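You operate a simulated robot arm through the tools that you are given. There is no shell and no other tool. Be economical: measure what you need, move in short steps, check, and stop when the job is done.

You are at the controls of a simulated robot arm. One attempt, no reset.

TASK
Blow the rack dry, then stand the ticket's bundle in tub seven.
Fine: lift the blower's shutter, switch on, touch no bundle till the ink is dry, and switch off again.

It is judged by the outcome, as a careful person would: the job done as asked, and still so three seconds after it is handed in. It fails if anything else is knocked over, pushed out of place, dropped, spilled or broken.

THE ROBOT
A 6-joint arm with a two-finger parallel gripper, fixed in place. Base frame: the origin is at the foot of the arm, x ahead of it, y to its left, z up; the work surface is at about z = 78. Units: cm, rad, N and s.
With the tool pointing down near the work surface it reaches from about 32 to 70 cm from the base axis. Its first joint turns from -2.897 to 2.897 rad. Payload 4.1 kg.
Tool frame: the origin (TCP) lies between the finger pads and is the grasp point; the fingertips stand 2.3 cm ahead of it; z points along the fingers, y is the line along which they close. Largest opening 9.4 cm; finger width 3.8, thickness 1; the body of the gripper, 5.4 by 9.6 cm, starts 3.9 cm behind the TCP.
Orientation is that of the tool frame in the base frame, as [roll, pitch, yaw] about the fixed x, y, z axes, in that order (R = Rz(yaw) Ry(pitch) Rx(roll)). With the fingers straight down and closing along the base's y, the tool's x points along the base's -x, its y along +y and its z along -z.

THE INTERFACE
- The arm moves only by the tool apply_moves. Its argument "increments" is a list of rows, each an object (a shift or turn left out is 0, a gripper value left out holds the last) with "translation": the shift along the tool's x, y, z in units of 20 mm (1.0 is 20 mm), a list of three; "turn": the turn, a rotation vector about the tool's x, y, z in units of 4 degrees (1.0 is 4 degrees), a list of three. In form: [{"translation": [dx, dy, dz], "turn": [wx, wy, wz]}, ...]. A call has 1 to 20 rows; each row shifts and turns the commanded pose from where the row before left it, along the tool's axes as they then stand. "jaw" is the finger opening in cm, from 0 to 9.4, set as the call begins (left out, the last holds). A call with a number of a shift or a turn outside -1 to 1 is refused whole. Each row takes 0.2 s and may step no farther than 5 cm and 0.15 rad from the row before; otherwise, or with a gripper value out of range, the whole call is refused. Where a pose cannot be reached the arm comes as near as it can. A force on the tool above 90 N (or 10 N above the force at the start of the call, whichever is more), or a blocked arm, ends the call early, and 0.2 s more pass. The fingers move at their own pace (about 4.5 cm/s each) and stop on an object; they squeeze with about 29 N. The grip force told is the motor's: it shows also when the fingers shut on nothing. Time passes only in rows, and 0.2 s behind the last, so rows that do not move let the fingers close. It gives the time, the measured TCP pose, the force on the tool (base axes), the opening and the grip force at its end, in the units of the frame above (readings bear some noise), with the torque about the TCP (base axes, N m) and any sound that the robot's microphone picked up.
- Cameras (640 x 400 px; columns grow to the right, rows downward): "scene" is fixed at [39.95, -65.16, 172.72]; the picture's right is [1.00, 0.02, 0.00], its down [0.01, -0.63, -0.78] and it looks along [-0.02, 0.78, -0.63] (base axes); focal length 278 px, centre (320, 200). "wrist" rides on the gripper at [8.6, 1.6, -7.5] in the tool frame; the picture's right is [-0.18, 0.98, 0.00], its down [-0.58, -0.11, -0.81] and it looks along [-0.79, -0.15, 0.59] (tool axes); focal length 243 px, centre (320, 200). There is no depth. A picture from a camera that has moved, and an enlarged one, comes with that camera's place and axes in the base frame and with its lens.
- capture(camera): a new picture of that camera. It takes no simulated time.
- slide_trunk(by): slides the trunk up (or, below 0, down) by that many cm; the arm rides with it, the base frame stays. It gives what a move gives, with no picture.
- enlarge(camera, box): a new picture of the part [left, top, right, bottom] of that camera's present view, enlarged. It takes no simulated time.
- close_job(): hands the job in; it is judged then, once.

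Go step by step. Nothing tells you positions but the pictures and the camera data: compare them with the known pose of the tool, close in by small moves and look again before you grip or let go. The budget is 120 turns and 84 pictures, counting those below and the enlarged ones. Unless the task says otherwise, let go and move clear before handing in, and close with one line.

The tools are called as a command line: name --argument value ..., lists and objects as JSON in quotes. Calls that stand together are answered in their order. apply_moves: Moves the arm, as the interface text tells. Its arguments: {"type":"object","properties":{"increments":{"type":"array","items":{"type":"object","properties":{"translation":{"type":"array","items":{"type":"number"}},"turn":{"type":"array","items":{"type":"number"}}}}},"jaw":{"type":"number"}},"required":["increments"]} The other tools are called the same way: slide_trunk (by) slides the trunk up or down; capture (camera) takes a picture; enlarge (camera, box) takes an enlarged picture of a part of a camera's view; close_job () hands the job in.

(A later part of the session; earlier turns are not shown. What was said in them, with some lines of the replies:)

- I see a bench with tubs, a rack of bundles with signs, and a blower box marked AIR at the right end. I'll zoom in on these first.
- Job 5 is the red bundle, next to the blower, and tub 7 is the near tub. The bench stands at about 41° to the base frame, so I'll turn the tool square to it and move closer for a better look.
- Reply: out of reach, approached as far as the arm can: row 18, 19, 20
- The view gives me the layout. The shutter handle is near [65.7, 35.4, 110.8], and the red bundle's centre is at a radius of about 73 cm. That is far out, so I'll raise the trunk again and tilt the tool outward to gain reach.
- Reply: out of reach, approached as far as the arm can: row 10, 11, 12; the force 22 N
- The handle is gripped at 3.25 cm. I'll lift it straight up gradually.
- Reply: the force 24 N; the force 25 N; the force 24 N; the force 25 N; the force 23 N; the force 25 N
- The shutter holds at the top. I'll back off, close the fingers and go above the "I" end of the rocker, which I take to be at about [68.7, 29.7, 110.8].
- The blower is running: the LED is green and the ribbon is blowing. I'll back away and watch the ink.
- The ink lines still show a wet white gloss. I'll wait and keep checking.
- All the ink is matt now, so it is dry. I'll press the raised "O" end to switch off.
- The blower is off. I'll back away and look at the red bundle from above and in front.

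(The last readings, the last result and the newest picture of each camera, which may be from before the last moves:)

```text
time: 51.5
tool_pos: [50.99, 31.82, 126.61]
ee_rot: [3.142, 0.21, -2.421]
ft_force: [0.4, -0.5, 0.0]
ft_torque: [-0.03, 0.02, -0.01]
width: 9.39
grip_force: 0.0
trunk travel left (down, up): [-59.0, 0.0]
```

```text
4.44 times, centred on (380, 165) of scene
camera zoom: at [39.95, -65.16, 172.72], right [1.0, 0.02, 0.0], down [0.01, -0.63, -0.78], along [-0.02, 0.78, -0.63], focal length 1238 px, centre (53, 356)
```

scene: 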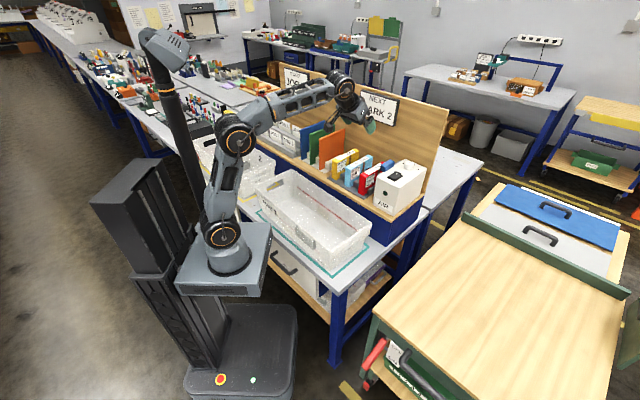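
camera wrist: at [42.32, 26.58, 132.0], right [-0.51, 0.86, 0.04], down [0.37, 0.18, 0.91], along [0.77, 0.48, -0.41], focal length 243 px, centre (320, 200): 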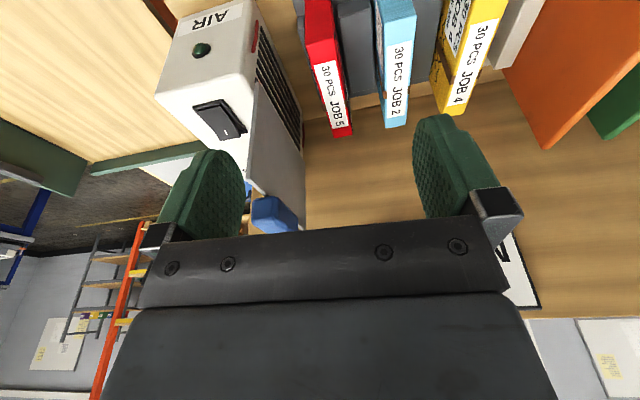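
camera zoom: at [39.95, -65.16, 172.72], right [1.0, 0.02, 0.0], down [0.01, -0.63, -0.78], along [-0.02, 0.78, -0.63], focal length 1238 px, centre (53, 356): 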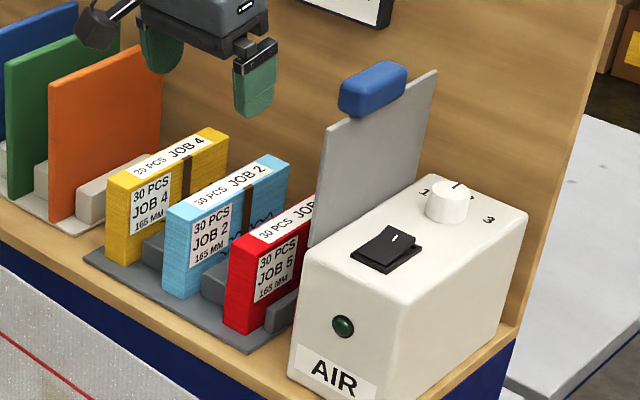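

enlarge --camera "wrist" --box '[240, 0, 460, 140]'

enlarge --camera "scene" --box '[350, 155, 400, 195]'

```text
2.86 times, centred on (350, 70) of wrist
camera zoom: at [42.32, 26.58, 132.0], right [-0.51, 0.86, 0.04], down [0.37, 0.18, 0.91], along [0.77, 0.48, -0.41], focal length 693 px, centre (234, 571)
```

zoom: 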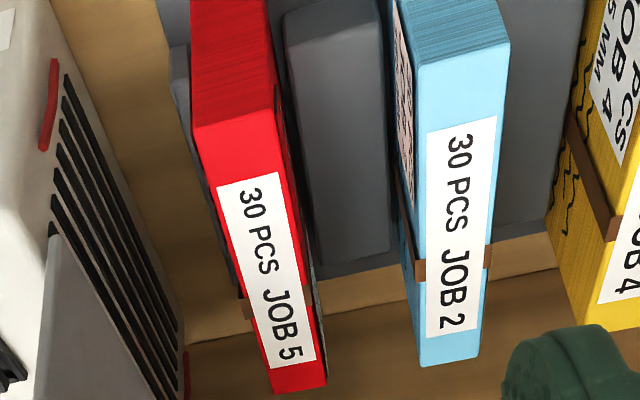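

```text
10.00 times, centred on (375, 175) of scene
camera zoom: at [39.95, -65.16, 172.72], right [1.0, 0.02, 0.0], down [0.01, -0.63, -0.78], along [-0.02, 0.78, -0.63], focal length 2785 px, centre (-230, 450)
```

zoom: 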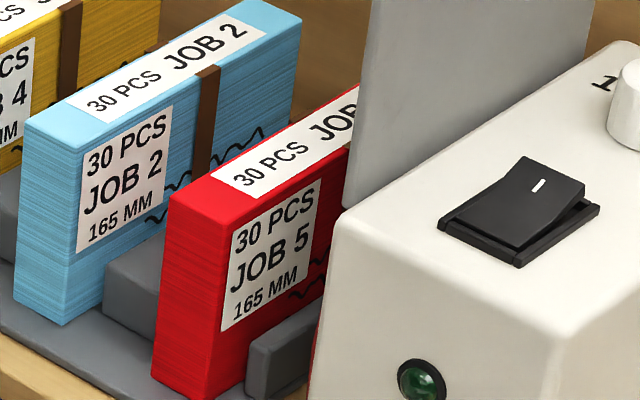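

The shutter is fully open and the switch is off. The red bundle's top centre is near [61.6, 41.5, 106], 3 cm thick and about 3° off my tool's yaw, so I'll square up and approach it.

apply_moves --increments '[{"turn": [-0.156, 0, -0.734]}, {"turn": [0, -1, 0]}, {"turn": [0, -1, 0]}, {"turn": [0, -1, 0]}, {"translation": [-0.126, -0.034, 0.885]}, {"translation": [-0.126, -0.034, 0.885]}, {"translation": [-0.126, -0.034, 0.885]}, {"translation": [-0.126, -0.034, 0.885]}, {"translation": [-0.126, -0.034, 0.885]}, {"translation": [-0.126, -0.034, 0.885]}, {"translation": [-0.126, -0.034, 0.885]}]' --jaw 6

capture --camera "wrist"

enlarge --camera "scene" --box '[320, 120, 440, 210]'

```text
time: 53.9
tool_pos: [56.17, 36.17, 115.87]
ee_rot: [-3.14, 0.42, -2.366]
ft_force: [0.5, 0.3, 0.2]
ft_torque: [0.02, 0.01, -0.01]
width: 5.97
grip_force: 0.0
trunk travel left (down, up): [-59.0, 0.0]
```

```text
39 pictures are left
camera wrist: at [47.14, 29.82, 119.16], right [-0.57, 0.82, 0.07], down [0.22, 0.06, 0.97], along [0.79, 0.57, -0.22], focal length 243 px, centre (320, 200)
```

wrist: 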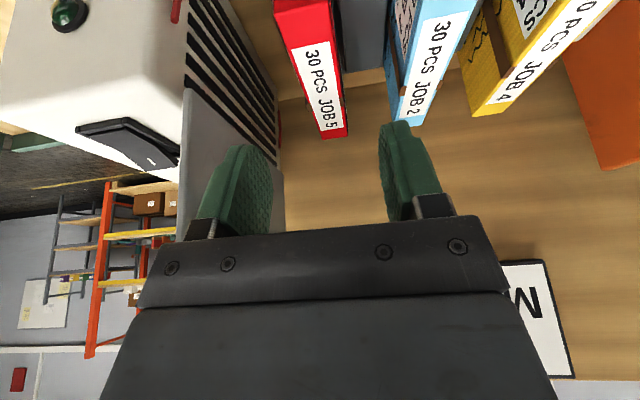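

```text
4.44 times, centred on (380, 165) of scene
camera zoom: at [39.95, -65.16, 172.72], right [1.0, 0.02, 0.0], down [0.01, -0.63, -0.78], along [-0.02, 0.78, -0.63], focal length 1238 px, centre (53, 356)
```

zoom: 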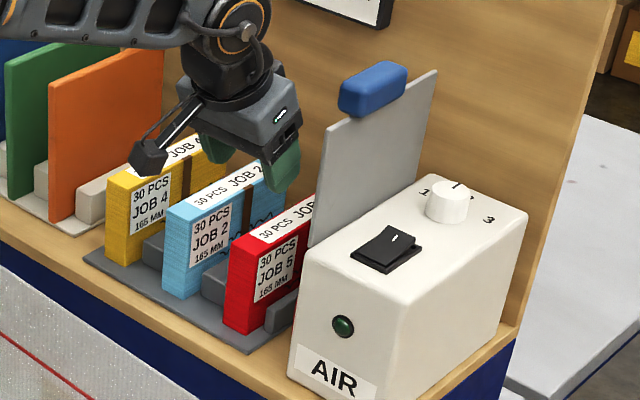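

apply_moves --increments '[{"translation": [-0.157, 0, 0.962]}, {"translation": [-0.157, 0, 0.962]}, {"translation": [-0.157, 0, 0.962]}, {"translation": [-0.157, 0, 0.962]}]'

capture --camera "wrist"

enlarge --camera "scene" --box '[330, 130, 420, 200]'

```text
time: 54.9
tool_pos: [59.34, 39.11, 109.38]
ee_rot: [-3.14, 0.418, -2.368]
ft_force: [0.7, -0.4, 0.6]
ft_torque: [0.02, -0.01, 0.01]
width: 6.01
grip_force: 0.1
trunk travel left (down, up): [-59.0, 0.0]
```

```text
37 pictures are left
camera wrist: at [50.19, 32.8, 112.68], right [-0.57, 0.82, 0.07], down [0.22, 0.06, 0.97], along [0.79, 0.57, -0.22], focal length 243 px, centre (320, 200)
```

wrist: 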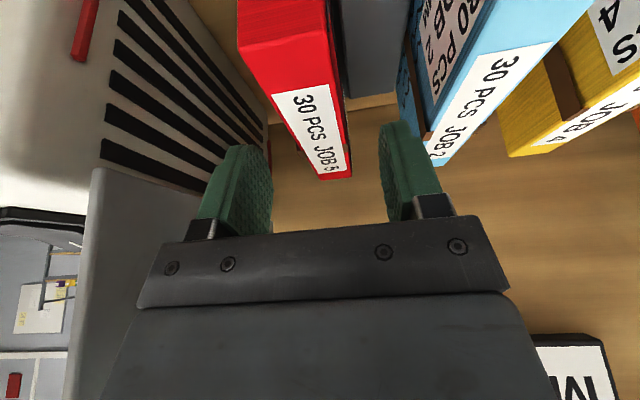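

```text
5.71 times, centred on (375, 165) of scene
camera zoom: at [39.95, -65.16, 172.72], right [1.0, 0.02, 0.0], down [0.01, -0.63, -0.78], along [-0.02, 0.78, -0.63], focal length 1591 px, centre (6, 400)
```

zoom: 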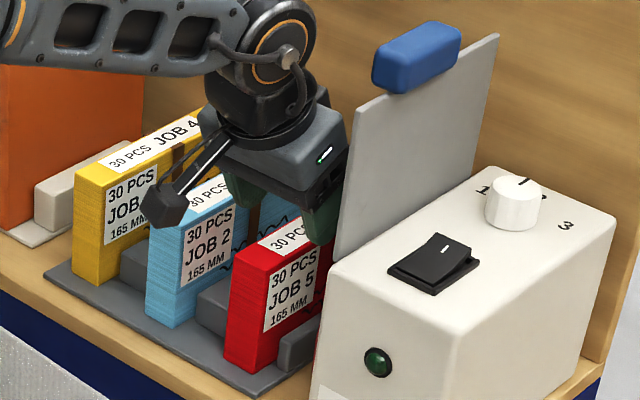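

apply_moves --increments '[{"translation": [-0.14, 0.028, 0.957]}, {"translation": [-0.14, 0.028, 0.957]}, {"translation": [-0.14, 0.028, 0.957]}]'

capture --camera "wrist"

enlarge --camera "scene" --box '[330, 130, 420, 200]'

```text
time: 55.7
tool_pos: [61.33, 41.36, 104.56]
ee_rot: [3.141, 0.418, -2.368]
ft_force: [0.3, -0.3, -0.1]
ft_torque: [-0.03, -0.05, -0.01]
width: 6.01
grip_force: 0.1
trunk travel left (down, up): [-59.0, 0.0]
```

```text
35 pictures are left
camera wrist: at [52.23, 35.01, 107.81], right [-0.57, 0.82, 0.07], down [0.22, 0.06, 0.97], along [0.79, 0.57, -0.22], focal length 243 px, centre (320, 200)
```

wrist: 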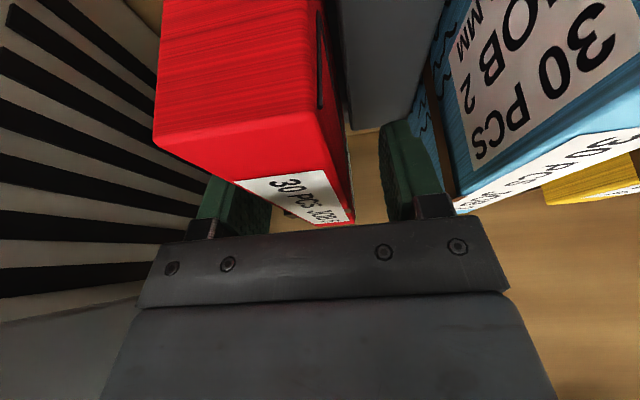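

```text
5.71 times, centred on (375, 165) of scene
camera zoom: at [39.95, -65.16, 172.72], right [1.0, 0.02, 0.0], down [0.01, -0.63, -0.78], along [-0.02, 0.78, -0.63], focal length 1591 px, centre (6, 400)
```

zoom: 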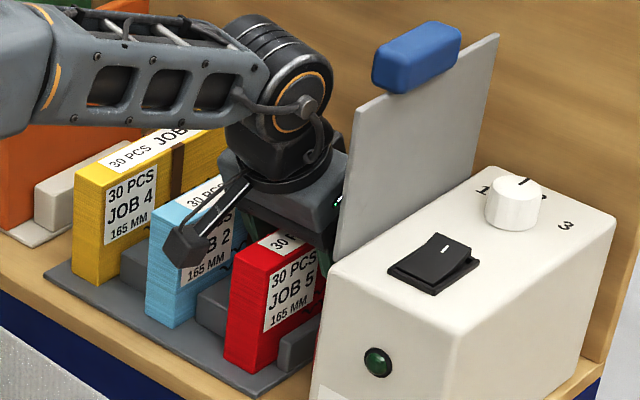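

The bundle is between the fingers with no contact yet. I'll close on it.

apply_moves --increments '[{}, {}, {}, {}, {}]' --jaw 1.5

capture --camera "wrist"

```text
time: 56.9
tool_pos: [61.23, 41.42, 104.57]
ee_rot: [-3.14, 0.419, -2.366]
ft_force: [0.3, -0.2, -0.1]
ft_torque: [-0.01, 0.01, 0.07]
width: 3.2
grip_force: 29.0
trunk travel left (down, up): [-59.0, 0.0]
```

```text
33 pictures are left
camera wrist: at [52.21, 34.97, 107.81], right [-0.57, 0.82, 0.07], down [0.22, 0.06, 0.97], along [0.79, 0.57, -0.22], focal length 243 px, centre (320, 200)
```

wrist: 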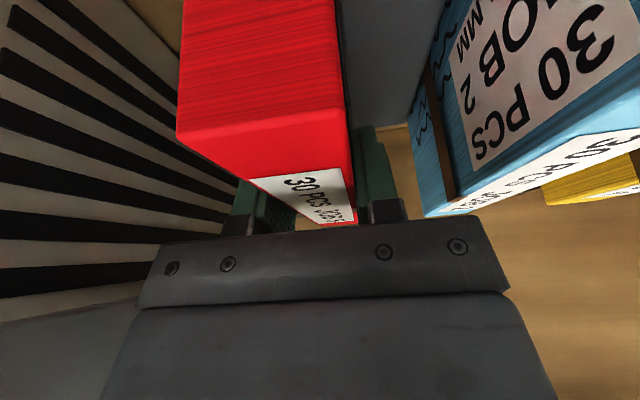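

apply_moves --increments '[{"translation": [-0.204, 0, -0.457]}, {"translation": [-0.204, 0, -0.457]}, {"translation": [-0.204, 0, -0.457]}, {"translation": [-0.204, 0, -0.457]}]'

enlarge --camera "scene" --box '[330, 120, 430, 200]'

```text
time: 57.9
tool_pos: [61.26, 41.52, 108.54]
ee_rot: [-3.14, 0.418, -2.366]
ft_force: [0.2, -0.9, -2.0]
ft_torque: [-0.02, 0.01, -0.01]
width: 3.15
grip_force: 29.1
trunk travel left (down, up): [-59.0, 0.0]
```

```text
5.00 times, centred on (380, 160) of scene
camera zoom: at [39.95, -65.16, 172.72], right [1.0, 0.02, 0.0], down [0.01, -0.63, -0.78], along [-0.02, 0.78, -0.63], focal length 1392 px, centre (20, 400)
```

zoom: 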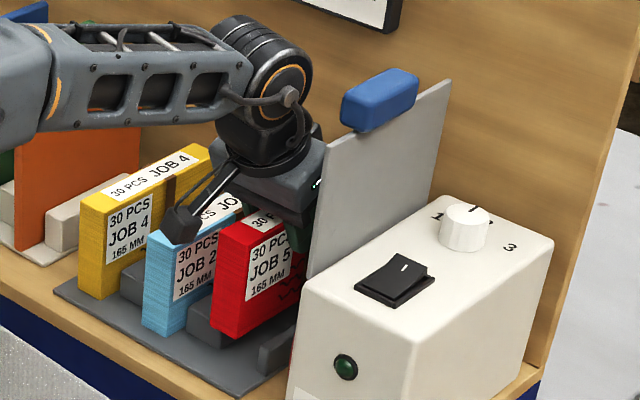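

apply_moves --increments '[{"translation": [-0.204, 0, -0.457]}, {"translation": [-0.204, 0, -0.457]}, {"translation": [0, 0, -1]}, {"translation": [0, 0, -1]}, {"translation": [0, 0, -1]}, {"translation": [0, 0, -1]}, {"translation": [0.913, 0, -0.408]}, {"translation": [0.913, 0, -0.408]}, {"translation": [0.913, 0, -0.408]}, {"translation": [0.913, 0, -0.408]}, {"translation": [0.913, 0, -0.408]}, {"translation": [0.913, 0, -0.408]}, {"translation": [0.913, 0, -0.408]}, {"translation": [0.913, 0, -0.408]}, {"translation": [0.913, 0, -0.408]}]'

capture --camera "wrist"

capture --camera "scene"

```text
time: 61.1
tool_pos: [46.03, 26.54, 117.86]
ee_rot: [3.141, 0.42, -2.368]
ft_force: [0.0, -0.4, -2.1]
ft_torque: [-0.03, 0.04, 0.0]
width: 3.22
grip_force: 29.1
trunk travel left (down, up): [-59.0, 0.0]
```

```text
31 pictures are left
camera wrist: at [36.93, 20.18, 121.08], right [-0.57, 0.82, 0.07], down [0.22, 0.06, 0.97], along [0.79, 0.57, -0.22], focal length 243 px, centre (320, 200)
```

wrist: 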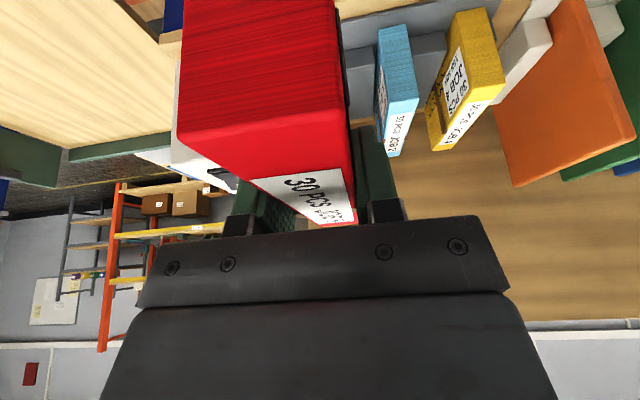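

```text
30 pictures are left
```

scene: 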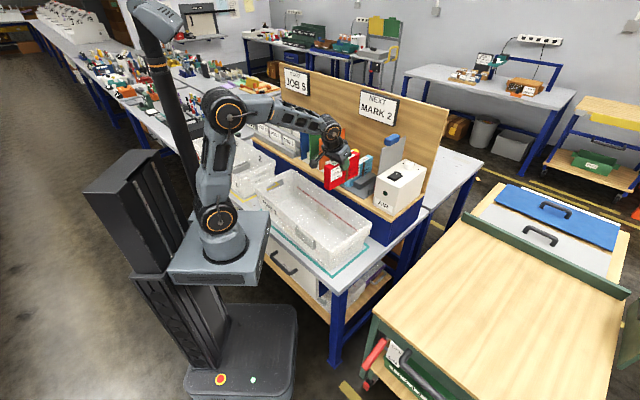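

enlarge --camera "scene" --box '[240, 155, 390, 285]'

```text
3.08 times, centred on (315, 220) of scene
camera zoom: at [39.95, -65.16, 172.72], right [1.0, 0.02, 0.0], down [0.01, -0.63, -0.78], along [-0.02, 0.78, -0.63], focal length 857 px, centre (335, 138)
```

zoom: 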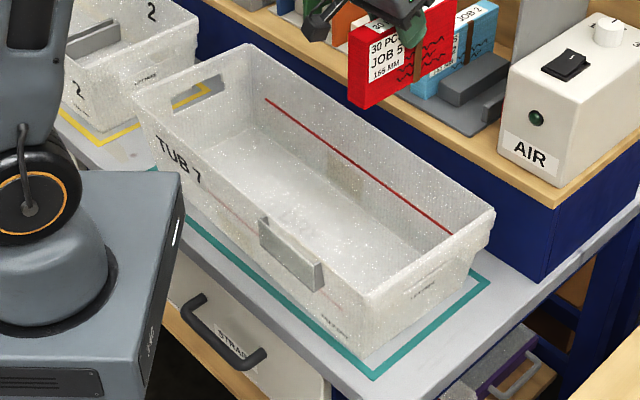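

Tub 7 is about 23 cm wide at the rim, and across it the wrist camera would foul the near wall. I'll turn the bundle 90° to lie along the tub while it's still high.

apply_moves --increments '[{"turn": [0.417, 0, 0.934]}, {"turn": [0.417, 0, 0.934]}, {"turn": [0.417, 0, 0.934]}, {"turn": [0.417, 0, 0.934]}, {"turn": [0.417, 0, 0.934]}, {"turn": [0.417, 0, 0.934]}, {"turn": [0.417, 0, 0.934]}, {"turn": [0.417, 0, 0.934]}, {"turn": [0.417, 0, 0.934]}, {"turn": [0.417, 0, 0.934]}, {"turn": [0.417, 0, 0.934]}]'

apply_moves --increments '[{"turn": [0.417, 0, 0.934]}, {"turn": [0.417, 0, 0.934]}, {"turn": [0.417, 0, 0.934]}, {"turn": [0.417, 0, 0.934]}, {"turn": [0.417, 0, 0.934]}, {"turn": [0.417, 0, 0.934]}, {"turn": [0.417, 0, 0.934]}, {"turn": [0.417, 0, 0.934]}, {"turn": [0.417, 0, 0.934]}, {"turn": [0.417, 0, 0.934]}, {"turn": [0.417, 0, 0.934]}]'

capture --camera "scene"

capture --camera "wrist"

```text
time: 63.5
tool_pos: [46.2, 26.55, 117.88]
ee_rot: [-3.141, 0.421, 3.127]
ft_force: [-0.1, -0.4, 0.3]
ft_torque: [-0.03, 0.0, -0.01]
width: 1.52
grip_force: 0.1
trunk travel left (down, up): [-59.0, 0.0]
```

```text
time: 65.9
tool_pos: [45.98, 26.41, 117.85]
ee_rot: [-3.14, 0.421, 2.343]
ft_force: [-0.2, 0.7, -0.3]
ft_torque: [-0.02, 0.0, 0.03]
width: 1.49
grip_force: 0.1
trunk travel left (down, up): [-59.0, 0.0]
```

```text
28 pictures are left
```

scene: 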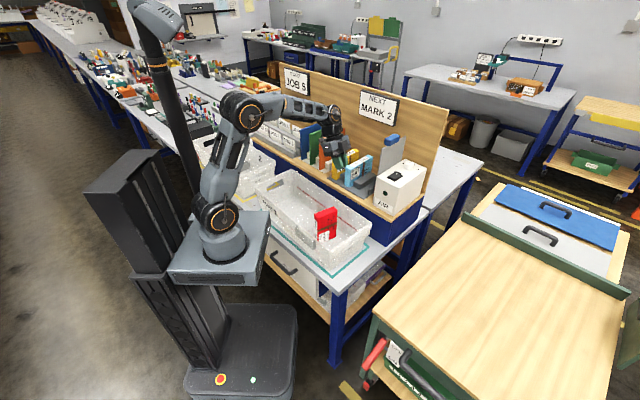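

```text
27 pictures are left
camera wrist: at [39.47, 35.6, 121.09], right [0.82, 0.56, 0.07], down [0.06, -0.22, 0.97], along [0.57, -0.8, -0.22], focal length 243 px, centre (320, 200)
```

wrist: 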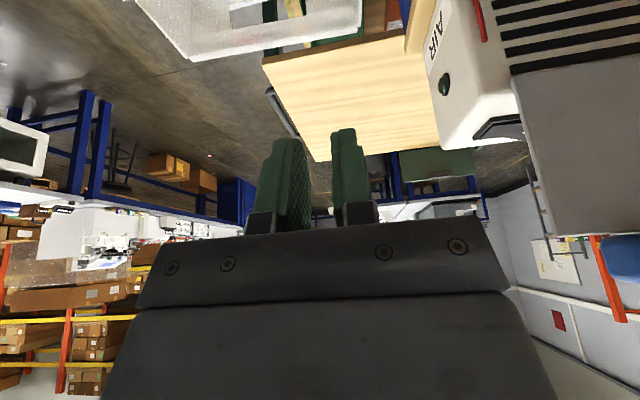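

The bundle slipped out of the grip during the turn and fell into the tub. I need to see how it landed.

enlarge --camera "scene" --box '[280, 180, 380, 280]'

enlarge --camera "scene" --box '[300, 120, 430, 220]'

```text
4.00 times, centred on (330, 230) of scene
camera zoom: at [39.95, -65.16, 172.72], right [1.0, 0.02, 0.0], down [0.01, -0.63, -0.78], along [-0.02, 0.78, -0.63], focal length 1114 px, centre (280, 80)
```

zoom: 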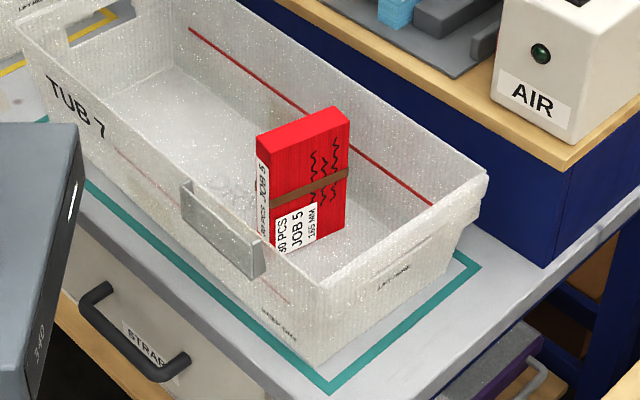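

```text
4.00 times, centred on (365, 170) of scene
camera zoom: at [39.95, -65.16, 172.72], right [1.0, 0.02, 0.0], down [0.01, -0.63, -0.78], along [-0.02, 0.78, -0.63], focal length 1114 px, centre (140, 320)
```

zoom: 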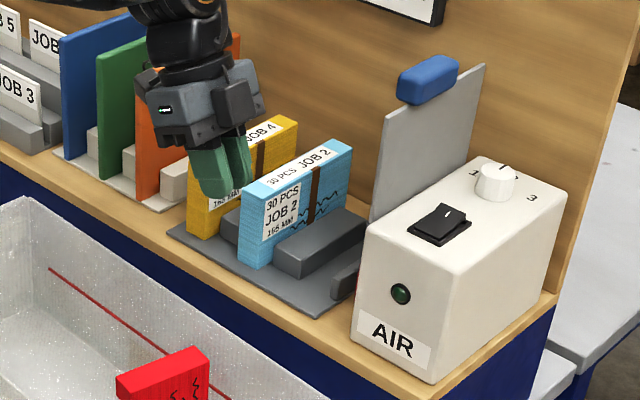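

It landed in tub 7 standing on its short end, and nothing else was disturbed. I think the pads only bore on the raised band. It should stand on its long edge with the top label up, so I'll turn the tool back, regrip off the band and set it properly.

apply_moves --increments '[{"turn": [-0.43, 0, -0.968]}, {"turn": [-0.43, 0, -0.968]}, {"turn": [-0.43, 0, -0.968]}, {"turn": [-0.43, 0, -0.968]}, {"turn": [-0.43, 0, -0.968]}, {"turn": [-0.43, 0, -0.968]}, {"turn": [-0.43, 0, -0.968]}, {"turn": [-0.43, 0, -0.968]}, {"turn": [-0.43, 0, -0.968]}, {"turn": [-0.43, 0, -0.968]}, {"turn": [-0.43, 0, -0.968]}, {"turn": [-0.43, 0, -0.968]}, {"turn": [-0.43, 0, -0.968]}, {"turn": [-0.43, 0, -0.968]}, {"turn": [-0.43, 0, -0.968]}, {"turn": [-0.43, 0, -0.968]}, {"turn": [-0.43, 0, -0.968]}, {"turn": [-0.43, 0, -0.968]}, {"turn": [-0.43, 0, -0.968]}]' --jaw 6.4

enlarge --camera "scene" --box '[300, 190, 360, 260]'

```text
time: 69.9
tool_pos: [46.06, 26.51, 117.99]
ee_rot: [-3.138, 0.419, -2.534]
ft_force: [0.3, 0.7, -0.4]
ft_torque: [0.01, -0.02, 0.03]
width: 6.39
grip_force: 0.0
trunk travel left (down, up): [-59.0, 0.0]
```

```text
5.71 times, centred on (330, 225) of scene
camera zoom: at [39.95, -65.16, 172.72], right [1.0, 0.02, 0.0], down [0.01, -0.63, -0.78], along [-0.02, 0.78, -0.63], focal length 1591 px, centre (263, 57)
```

zoom: 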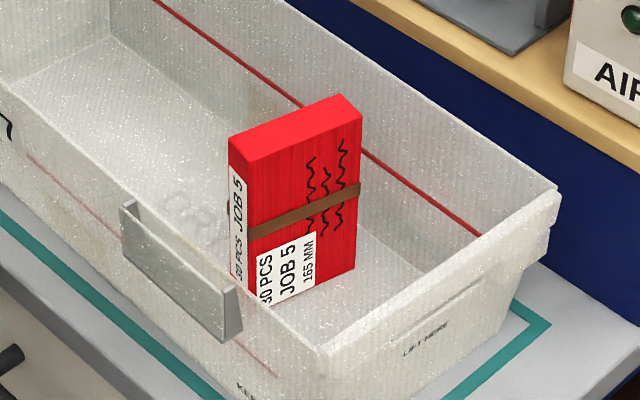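

apply_moves --increments '[{"turn": [0.305, 0, 0.685]}, {"translation": [0.797, -0.028, 0.671]}, {"translation": [0.797, -0.028, 0.671]}, {"translation": [0.797, -0.028, 0.671]}, {"translation": [0.797, -0.028, 0.671]}, {"translation": [0.797, -0.028, 0.671]}, {"translation": [0.797, -0.028, 0.671]}, {"translation": [0.797, -0.028, 0.671]}, {"translation": [0.797, -0.028, 0.671]}]'

capture --camera "wrist"

enlarge --camera "scene" --box '[280, 160, 380, 260]'

```text
time: 71.9
tool_pos: [40.13, 22.33, 102.94]
ee_rot: [-3.138, 0.418, -2.587]
ft_force: [-0.2, 0.5, 0.2]
ft_torque: [-0.02, 0.0, -0.02]
width: 6.39
grip_force: 0.0
trunk travel left (down, up): [-59.0, 0.0]
```

```text
23 pictures are left
camera wrist: at [29.81, 18.01, 106.13], right [-0.37, 0.92, 0.07], down [0.23, 0.02, 0.97], along [0.9, 0.38, -0.22], focal length 243 px, centre (320, 200)
```

wrist: 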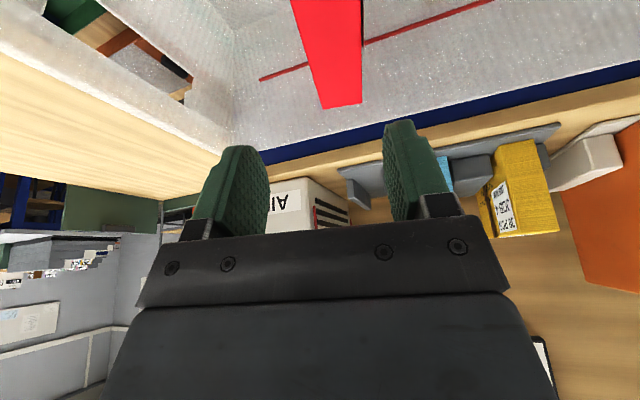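

```text
4.00 times, centred on (330, 210) of scene
camera zoom: at [39.95, -65.16, 172.72], right [1.0, 0.02, 0.0], down [0.01, -0.63, -0.78], along [-0.02, 0.78, -0.63], focal length 1114 px, centre (280, 160)
```

zoom: 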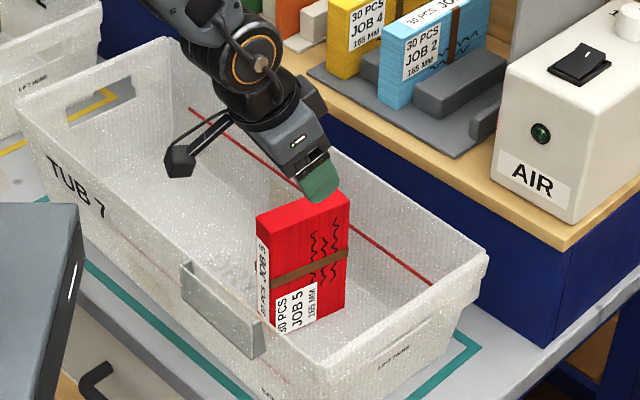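

apply_moves --increments '[{"translation": [0, 0.7, 0]}, {"translation": [0.33, 0, 0.872]}, {"translation": [0.33, 0, 0.872]}, {"translation": [0.33, 0, 0.872]}]'

capture --camera "wrist"

```text
time: 72.9
tool_pos: [39.61, 23.56, 97.86]
ee_rot: [-3.138, 0.419, -2.588]
ft_force: [0.6, -0.6, 0.0]
ft_torque: [-0.02, -0.02, 0.01]
width: 6.4
grip_force: 0.0
out of reach, approached as far as the arm can: row 4
trunk travel left (down, up): [-59.0, 0.0]
```

```text
21 pictures are left
camera wrist: at [29.36, 19.32, 101.0], right [-0.37, 0.93, 0.07], down [0.23, 0.02, 0.97], along [0.9, 0.38, -0.22], focal length 243 px, centre (320, 200)
```

wrist: 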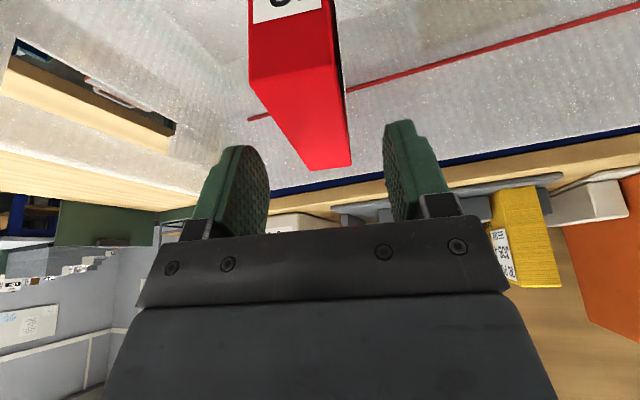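

The tool is aligned over the bundle, but the arm is folded too tightly to go lower. I'll make the last descent with the trunk.

slide_trunk --by -4.3

apply_moves --increments '[{}, {}, {}, {}, {}]' --jaw 0.5

capture --camera "wrist"

```text
time: 73.8
tool_pos: [39.58, 23.39, 93.56]
ee_rot: [-3.138, 0.419, -2.587]
ft_force: [-0.1, -0.4, 0.8]
ft_torque: [-0.02, -0.01, 0.02]
width: 6.4
grip_force: 0.1
trunk travel left (down, up): [-54.7, 4.3]
```

```text
time: 75.0
tool_pos: [39.69, 23.51, 93.41]
ee_rot: [-3.139, 0.416, -2.586]
ft_force: [0.9, -1.7, 0.0]
ft_torque: [0.02, -0.08, -0.03]
width: 3.15
grip_force: 29.3
trunk travel left (down, up): [-54.7, 4.3]
```

```text
20 pictures are left
camera wrist: at [29.36, 19.31, 96.71], right [-0.37, 0.93, 0.07], down [0.23, 0.02, 0.97], along [0.9, 0.38, -0.22], focal length 243 px, centre (320, 200)
```

wrist: 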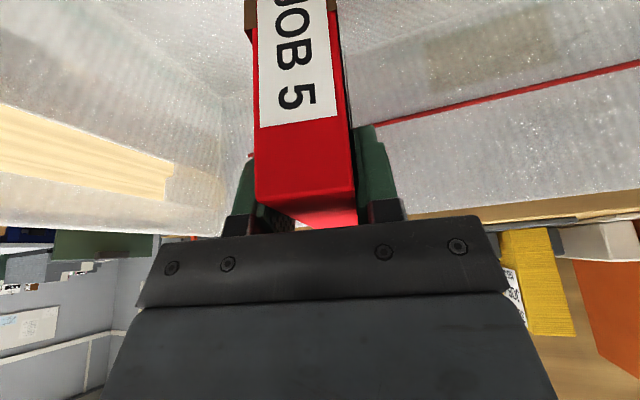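

Gripped at 3.15 cm. I'll lift only 3 cm inside the tub and turn slowly there, so any slip would be harmless.

slide_trunk --by 3

apply_moves --increments '[{"turn": [0.102, 0, 0.228]}, {"turn": [0.204, 0, 0.457]}, {"turn": [0.204, 0, 0.457]}, {"turn": [0.204, 0, 0.457]}, {"turn": [0.204, 0, 0.457]}, {"turn": [0.204, 0, 0.457]}, {"turn": [0.204, 0, 0.457]}, {"turn": [0.204, 0, 0.457]}, {"turn": [0.204, 0, 0.457]}, {"turn": [0.102, 0, 0.228]}]'

enlarge --camera "scene" --box '[280, 160, 380, 260]'

```text
time: 75.7
tool_pos: [39.66, 23.46, 96.4]
ee_rot: [-3.138, 0.417, -2.588]
ft_force: [-0.2, -0.6, -1.1]
ft_torque: [-0.02, 0.02, 0.02]
width: 3.18
grip_force: 29.2
trunk travel left (down, up): [-57.7, 1.3]
```

```text
time: 77.9
tool_pos: [39.65, 23.57, 96.43]
ee_rot: [-3.137, 0.42, -2.902]
ft_force: [0.2, 0.6, -1.9]
ft_torque: [0.03, 0.01, 0.02]
width: 3.19
grip_force: 29.2
trunk travel left (down, up): [-57.7, 1.3]
```

```text
4.00 times, centred on (330, 210) of scene
camera zoom: at [39.95, -65.16, 172.72], right [1.0, 0.02, 0.0], down [0.01, -0.63, -0.78], along [-0.02, 0.78, -0.63], focal length 1114 px, centre (280, 160)
```

zoom: 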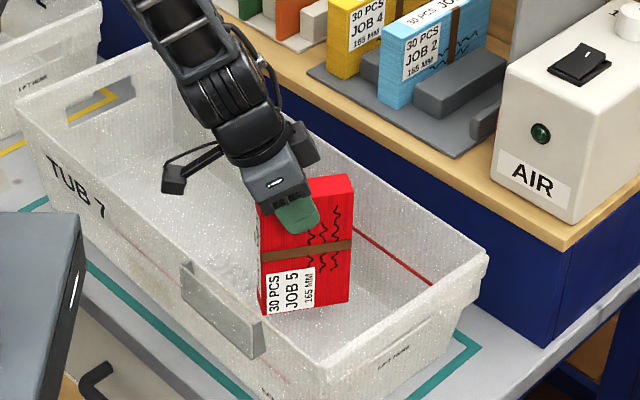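

apply_moves --increments '[{"turn": [0.204, 0, 0.457]}, {"turn": [0.204, 0, 0.457]}, {"turn": [0.204, 0, 0.457]}, {"turn": [0.204, 0, 0.457]}, {"turn": [0.204, 0, 0.457]}, {"turn": [0.204, 0, 0.457]}, {"turn": [0.204, 0, 0.457]}, {"turn": [0.204, 0, 0.457]}, {"turn": [0.204, 0, 0.457]}, {"turn": [0.204, 0, 0.457]}, {"turn": [0.204, 0, 0.457]}, {"turn": [0.204, 0, 0.457]}, {"turn": [0.204, 0, 0.457]}, {"turn": [0.204, 0, 0.457]}, {"turn": [0.204, 0, 0.457]}]'

apply_moves --increments '[{"turn": [0.204, 0, 0.457]}, {"turn": [0.204, 0, 0.457]}, {"turn": [0.204, 0, 0.457]}, {"turn": [0.204, 0, 0.457]}, {"turn": [0.204, 0, 0.457]}, {"turn": [0.204, 0, 0.457]}, {"turn": [0.204, 0, 0.457]}, {"turn": [0.204, 0, 0.457]}, {"turn": [0.204, 0, 0.457]}, {"turn": [0.204, 0, 0.457]}, {"turn": [0.204, 0, 0.457]}, {"turn": [0.204, 0, 0.457]}, {"turn": [0.204, 0, 0.457]}, {"turn": [0.204, 0, 0.457]}, {"turn": [0.204, 0, 0.457]}]'

enlarge --camera "scene" --box '[250, 150, 390, 270]'

```text
time: 81.1
tool_pos: [39.62, 23.63, 96.45]
ee_rot: [-3.137, 0.422, 2.857]
ft_force: [-0.1, 0.4, -2.7]
ft_torque: [0.03, 0.02, -0.04]
width: 3.18
grip_force: 28.9
trunk travel left (down, up): [-57.7, 1.3]
```

```text
time: 84.3
tool_pos: [39.66, 23.57, 96.41]
ee_rot: [-3.136, 0.424, 2.33]
ft_force: [-0.6, 0.1, -1.2]
ft_torque: [-0.01, 0.03, 0.0]
width: 3.19
grip_force: 28.8
trunk travel left (down, up): [-57.7, 1.3]
```

```text
3.33 times, centred on (320, 210) of scene
camera zoom: at [39.95, -65.16, 172.72], right [1.0, 0.02, 0.0], down [0.01, -0.63, -0.78], along [-0.02, 0.78, -0.63], focal length 928 px, centre (320, 167)
```

zoom: 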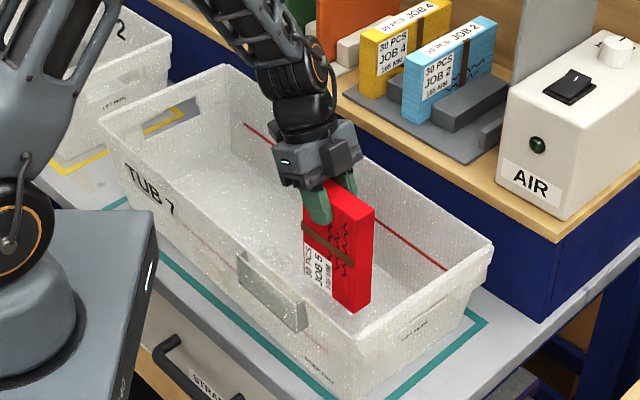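

apply_moves --increments '[{"translation": [0.3, 0, -0.135]}, {"translation": [0.457, 0, -0.205]}, {"translation": [0.457, 0, -0.205]}, {"translation": [0.457, 0, -0.205]}, {"translation": [0.457, 0, -0.205]}, {"translation": [0.457, 0, -0.205]}, {"turn": [0, 0.3, 0]}, {"turn": [0, 0.5, 0]}, {"turn": [0, 0.5, 0]}, {"turn": [0, 0.5, 0]}, {"turn": [0, 0.5, 0]}, {"turn": [0, 0.5, 0]}, {"turn": [0, 0.5, 0]}, {"turn": [0, 0.5, 0]}, {"turn": [0, 0.5, 0]}, {"turn": [0, 0.5, 0]}, {"turn": [0, 0.5, 0]}]'

enlarge --camera "scene" --box '[250, 150, 390, 270]'

```text
time: 87.9
tool_pos: [35.81, 27.79, 96.61]
ee_rot: [-3.138, 0.055, 2.329]
ft_force: [0.0, 0.0, -1.9]
ft_torque: [0.01, -0.04, 0.01]
width: 3.18
grip_force: 29.1
trunk travel left (down, up): [-57.7, 1.3]
```

```text
3.33 times, centred on (320, 210) of scene
camera zoom: at [39.95, -65.16, 172.72], right [1.0, 0.02, 0.0], down [0.01, -0.63, -0.78], along [-0.02, 0.78, -0.63], focal length 928 px, centre (320, 167)
```

zoom: 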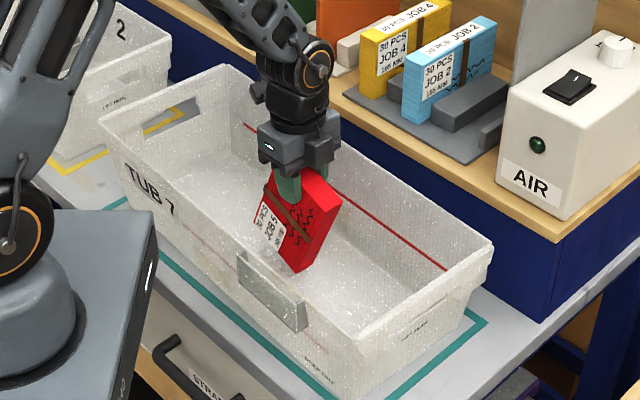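

apply_moves --increments '[{"turn": [0, 0.5, 0]}, {"turn": [0, 0.5, 0]}, {"turn": [0, 0.5, 0]}, {"turn": [0, 0.5, 0]}, {"turn": [0, 0.5, 0]}, {"turn": [0, 0.5, 0]}, {"turn": [0, 0.5, 0]}, {"turn": [0, 0.5, 0]}, {"turn": [0, 0.5, 0]}, {"turn": [0, 0.5, 0]}, {"turn": [0, 0.5, 0]}, {"turn": [0, 0.5, 0]}, {"turn": [0, 0.5, 0]}, {"turn": [0, 0.5, 0]}, {"turn": [0, 0.5, 0]}, {"turn": [0, 0.5, 0]}, {"turn": [0, 0.5, 0]}, {"turn": [0, 0.5, 0]}, {"turn": [0, 0.5, 0]}, {"turn": [0, 0.5, 0]}]'

enlarge --camera "scene" --box '[250, 150, 390, 270]'

```text
time: 92.1
tool_pos: [35.81, 27.73, 96.49]
ee_rot: [-3.138, -0.643, 2.326]
ft_force: [0.5, -0.6, -2.1]
ft_torque: [-0.08, -0.05, -0.03]
width: 3.18
grip_force: 28.7
trunk travel left (down, up): [-57.7, 1.3]
```

```text
3.33 times, centred on (320, 210) of scene
camera zoom: at [39.95, -65.16, 172.72], right [1.0, 0.02, 0.0], down [0.01, -0.63, -0.78], along [-0.02, 0.78, -0.63], focal length 928 px, centre (320, 167)
```

zoom: 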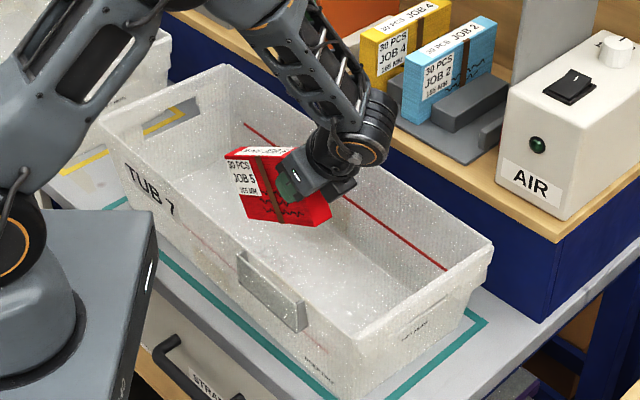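

apply_moves --increments '[{"turn": [0, 0.5, 0]}, {"turn": [0, 0.5, 0]}, {"turn": [0, 0.5, 0]}, {"turn": [0, 0.5, 0]}, {"translation": [0.353, 0, 0.353]}, {"translation": [0.353, 0, 0.353]}, {"translation": [0.353, 0, 0.353]}, {"translation": [-0.353, 0, 0.353]}, {"translation": [-0.353, 0, 0.353]}, {"translation": [-0.353, 0, 0.353]}, {"translation": [-0.353, 0, 0.353]}, {"translation": [-0.353, 0, 0.353]}, {"translation": [-0.353, 0, 0.353]}]'

enlarge --camera "scene" --box '[250, 150, 390, 270]'

capture --camera "wrist"

```text
time: 94.9
tool_pos: [33.68, 29.85, 90.37]
ee_rot: [-3.137, -0.784, 2.328]
ft_force: [-0.6, -1.0, -1.5]
ft_torque: [-0.08, -0.11, -0.02]
width: 3.18
grip_force: 28.7
trunk travel left (down, up): [-57.7, 1.3]
```

```text
3.33 times, centred on (320, 210) of scene
camera zoom: at [39.95, -65.16, 172.72], right [1.0, 0.02, 0.0], down [0.01, -0.63, -0.78], along [-0.02, 0.78, -0.63], focal length 928 px, centre (320, 167)
```

zoom: 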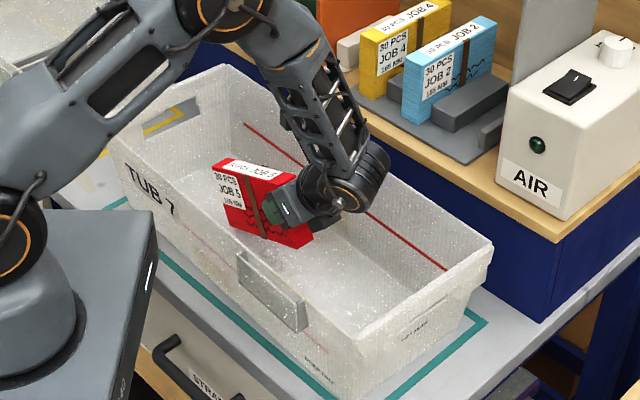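

```text
14 pictures are left
camera wrist: at [34.18, 31.71, 101.75], right [0.8, 0.58, -0.13], down [0.6, -0.79, 0.16], along [-0.01, -0.21, -0.98], focal length 243 px, centre (320, 200)
```

wrist: 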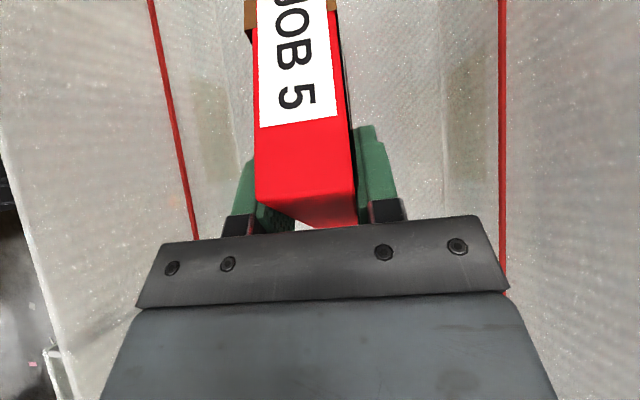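

The bundle is firmly held, label up, leaning about 21°. I'll lower it so its far corner touches the floor and it pivots flat between the pads.

apply_moves --increments '[{"translation": [-0.177, 0, 0.177]}, {"translation": [-0.177, 0, 0.177]}, {"translation": [-0.177, 0, 0.177]}, {"translation": [-0.177, 0, 0.177]}, {"translation": [-0.177, 0, 0.177]}]'

apply_moves --increments '[{"translation": [-0.177, 0, 0.177]}, {"translation": [-0.177, 0, 0.177]}]'

enlarge --camera "scene" --box '[270, 180, 350, 250]'

```text
time: 96.1
tool_pos: [33.7, 29.83, 87.92]
ee_rot: [-3.135, -0.784, 2.326]
ft_force: [2.8, -1.8, 8.2]
ft_torque: [0.72, 0.44, -0.09]
width: 3.18
grip_force: 29.1
trunk travel left (down, up): [-57.7, 1.3]
```

```text
time: 96.7
tool_pos: [33.8, 29.71, 87.04]
ee_rot: [-3.135, -0.783, 2.324]
ft_force: [2.7, -2.4, 8.0]
ft_torque: [0.74, 0.47, -0.08]
width: 3.16
grip_force: 28.9
trunk travel left (down, up): [-57.7, 1.3]
```

```text
5.71 times, centred on (310, 215) of scene
camera zoom: at [39.95, -65.16, 172.72], right [1.0, 0.02, 0.0], down [0.01, -0.63, -0.78], along [-0.02, 0.78, -0.63], focal length 1591 px, centre (377, 114)
```

zoom: 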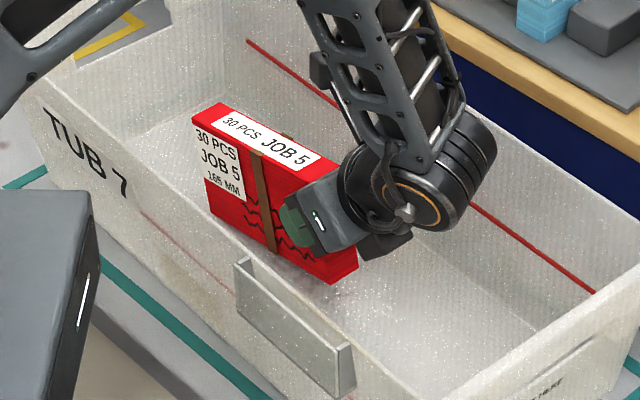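

The pivot is working at a steady 8 N or so. I'll keep lowering.

apply_moves --increments '[{"translation": [-0.177, 0, 0.177]}, {"translation": [-0.177, 0, 0.177]}, {"translation": [-0.177, 0, 0.177]}, {"translation": [-0.177, 0, 0.177]}]'

enlarge --camera "scene" --box '[270, 180, 350, 250]'

```text
time: 97.7
tool_pos: [33.53, 29.81, 84.99]
ee_rot: [-3.136, -0.784, 2.325]
ft_force: [2.1, -1.1, 7.6]
ft_torque: [0.84, 0.64, -0.08]
width: 3.17
grip_force: 28.9
trunk travel left (down, up): [-57.7, 1.3]
```

```text
5.71 times, centred on (310, 215) of scene
camera zoom: at [39.95, -65.16, 172.72], right [1.0, 0.02, 0.0], down [0.01, -0.63, -0.78], along [-0.02, 0.78, -0.63], focal length 1591 px, centre (377, 114)
```

zoom: 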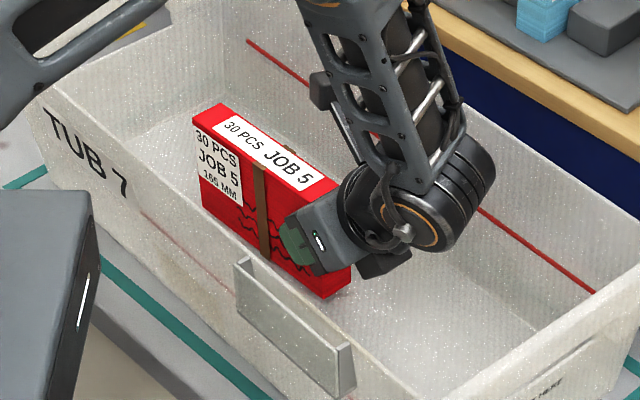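

apply_moves --increments '[{"translation": [-0.12, 0, 0.12]}, {"translation": [-0.12, 0, 0.12]}]'

apply_moves --increments '[{"translation": [-0.08, 0, 0.08]}, {"translation": [-0.08, 0, 0.08]}]'

```text
time: 98.3
tool_pos: [33.6, 29.76, 84.42]
ee_rot: [-3.141, -0.784, 2.328]
ft_force: [-1.0, -4.2, 19.6]
ft_torque: [-0.29, -0.16, 0.08]
width: 3.18
grip_force: 29.2
trunk travel left (down, up): [-57.7, 1.3]
```

```text
time: 98.9
tool_pos: [33.65, 29.78, 84.3]
ee_rot: [3.14, -0.788, 2.33]
ft_force: [1.4, -5.8, 55.9]
ft_torque: [-0.28, 0.21, 0.16]
width: 3.21
grip_force: 29.2
trunk travel left (down, up): [-57.7, 1.3]
```

The bundle is flat on the floor. I'll take off the pressure and open the fingers gently.

apply_moves --increments '[{"translation": [0.07, 0, -0.07]}, {"translation": [0.07, 0, -0.07]}, {}]'

apply_moves --increments '[{}, {}, {}]' --jaw 5.2

enlarge --camera "scene" --box '[270, 180, 350, 250]'

capture --camera "wrist"

```text
time: 99.7
tool_pos: [33.65, 29.69, 84.36]
ee_rot: [-3.137, -0.782, 2.327]
ft_force: [5.7, 1.0, 27.0]
ft_torque: [1.01, 0.36, -0.03]
width: 3.18
grip_force: 29.4
trunk travel left (down, up): [-57.7, 1.3]
```

```text
time: 100.5
tool_pos: [33.64, 29.61, 84.2]
ee_rot: [-3.133, -0.785, 2.325]
ft_force: [4.8, -4.3, 12.6]
ft_torque: [0.04, 0.02, -0.03]
width: 5.2
grip_force: 0.1
trunk travel left (down, up): [-57.7, 1.3]
```

```text
5.71 times, centred on (310, 215) of scene
camera zoom: at [39.95, -65.16, 172.72], right [1.0, 0.02, 0.0], down [0.01, -0.63, -0.78], along [-0.02, 0.78, -0.63], focal length 1591 px, centre (377, 114)
```

zoom: 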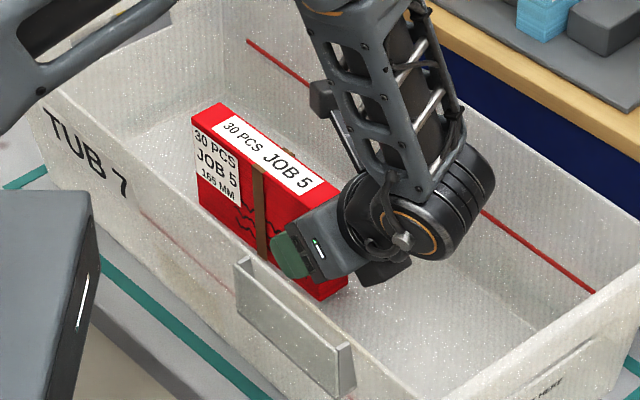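

```text
10 pictures are left
camera wrist: at [34.11, 31.57, 95.53], right [0.8, 0.58, -0.13], down [0.6, -0.79, 0.16], along [-0.01, -0.21, -0.98], focal length 243 px, centre (320, 200)
```

wrist: 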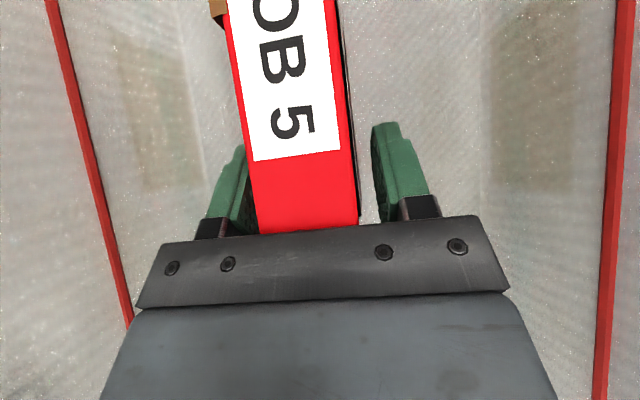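

It's released and standing, but the palm is lightly touching its end. I'll open a bit wider and back out along the tool axis.

apply_moves --increments '[{"translation": [0, 0, -0.1]}, {"translation": [0, 0, -0.3]}, {"translation": [0, 0, -0.5]}, {"translation": [0, 0, -0.5]}, {"translation": [0, 0, -0.5]}, {"translation": [0, 0, -0.5]}, {"translation": [0, 0, -0.5]}]' --jaw 6.6

capture --camera "scene"

```text
time: 102.1
tool_pos: [36.49, 26.84, 88.4]
ee_rot: [-3.136, -0.783, 2.325]
ft_force: [-0.5, 0.0, -0.6]
ft_torque: [0.04, 0.04, 0.0]
width: 6.57
grip_force: 0.0
trunk travel left (down, up): [-57.7, 1.3]
```

```text
9 pictures are left
```

scene: 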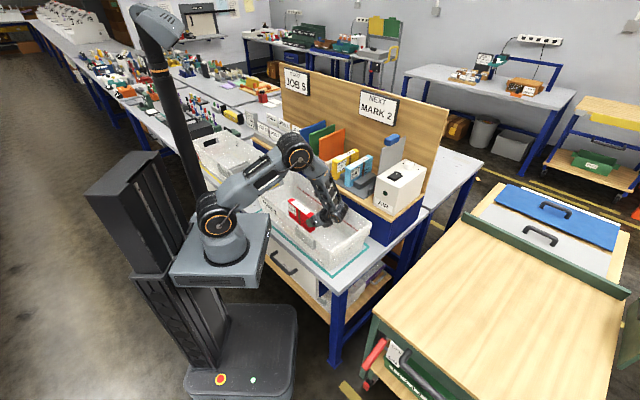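

apply_moves --increments '[{"translation": [0.2, 0, -0.5]}, {"translation": [0.5, 0, -0.5]}, {"translation": [0.6, 0, -0.6]}, {"translation": [0.6, 0, -0.6]}, {"translation": [0.6, 0, -0.6]}, {"translation": [0.6, 0, -0.6]}, {"translation": [0.6, 0, -0.6]}, {"translation": [0.6, 0, -0.6]}]'

enlarge --camera "scene" --box '[250, 150, 390, 270]'

enlarge --camera "scene" --box '[330, 120, 440, 220]'

```text
time: 103.9
tool_pos: [36.82, 26.6, 100.92]
ee_rot: [-3.135, -0.784, 2.324]
ft_force: [0.0, 0.3, 0.6]
ft_torque: [0.0, 0.02, 0.0]
width: 6.61
grip_force: 0.1
trunk travel left (down, up): [-57.7, 1.3]
```

```text
3.33 times, centred on (320, 210) of scene
camera zoom: at [39.95, -65.16, 172.72], right [1.0, 0.02, 0.0], down [0.01, -0.63, -0.78], along [-0.02, 0.78, -0.63], focal length 928 px, centre (320, 167)
```

zoom: 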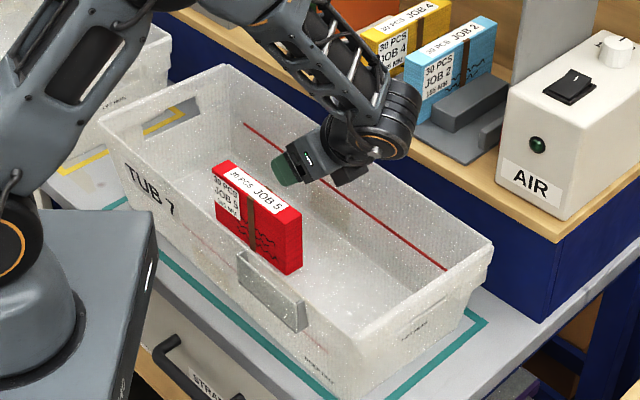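

```text
4.00 times, centred on (385, 170) of scene
camera zoom: at [39.95, -65.16, 172.72], right [1.0, 0.02, 0.0], down [0.01, -0.63, -0.78], along [-0.02, 0.78, -0.63], focal length 1114 px, centre (60, 320)
```

zoom: 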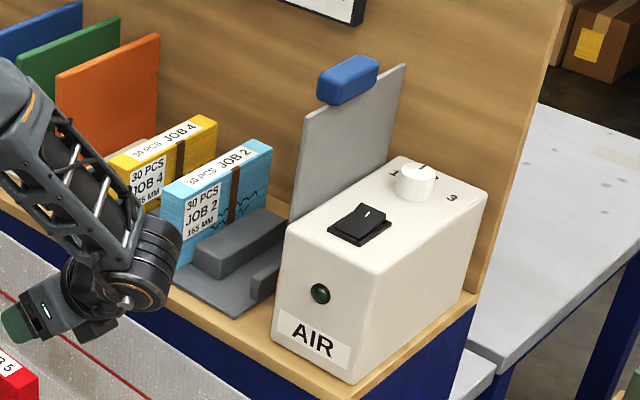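

The Job 5 bundle stands upright in tub 7 with its label up, and the blower is off. I'll move a little further clear before handing in.

apply_moves --increments '[{"translation": [0.6, 0, -0.6]}, {"translation": [0.6, 0, -0.6]}, {"translation": [0.6, 0, -0.6]}, {"translation": [0.6, 0, -0.6]}, {"translation": [0.6, 0, -0.6]}, {}, {}]'

capture --camera "scene"

```text
time: 105.5
tool_pos: [36.8, 26.64, 109.41]
ee_rot: [-3.136, -0.781, 2.325]
ft_force: [0.2, 0.4, -0.6]
ft_torque: [-0.02, -0.01, 0.02]
width: 6.57
grip_force: 0.1
trunk travel left (down, up): [-57.7, 1.3]
```

```text
6 pictures are left
```

scene: 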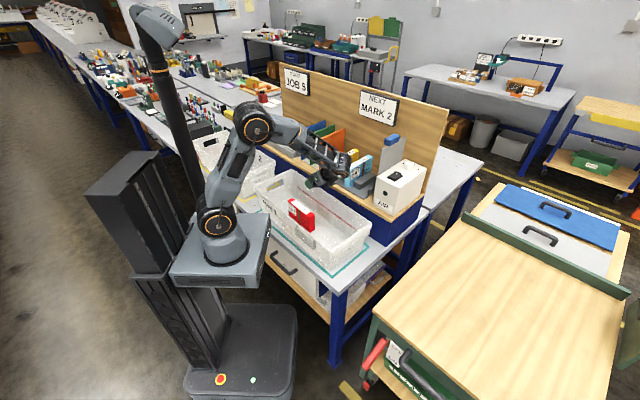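

The arm is clear, the bundle is steady and the rest of the bench is undisturbed, so I'm handing in.

close_job

```text
The job is handed in.
```

The rack is dry, the blower is off with its shutter still raised, and the Job 5 bundle stands upright in tub 7; it slipped from the grip and fell into the tub once on the way, so I picked it up again and set it down properly.
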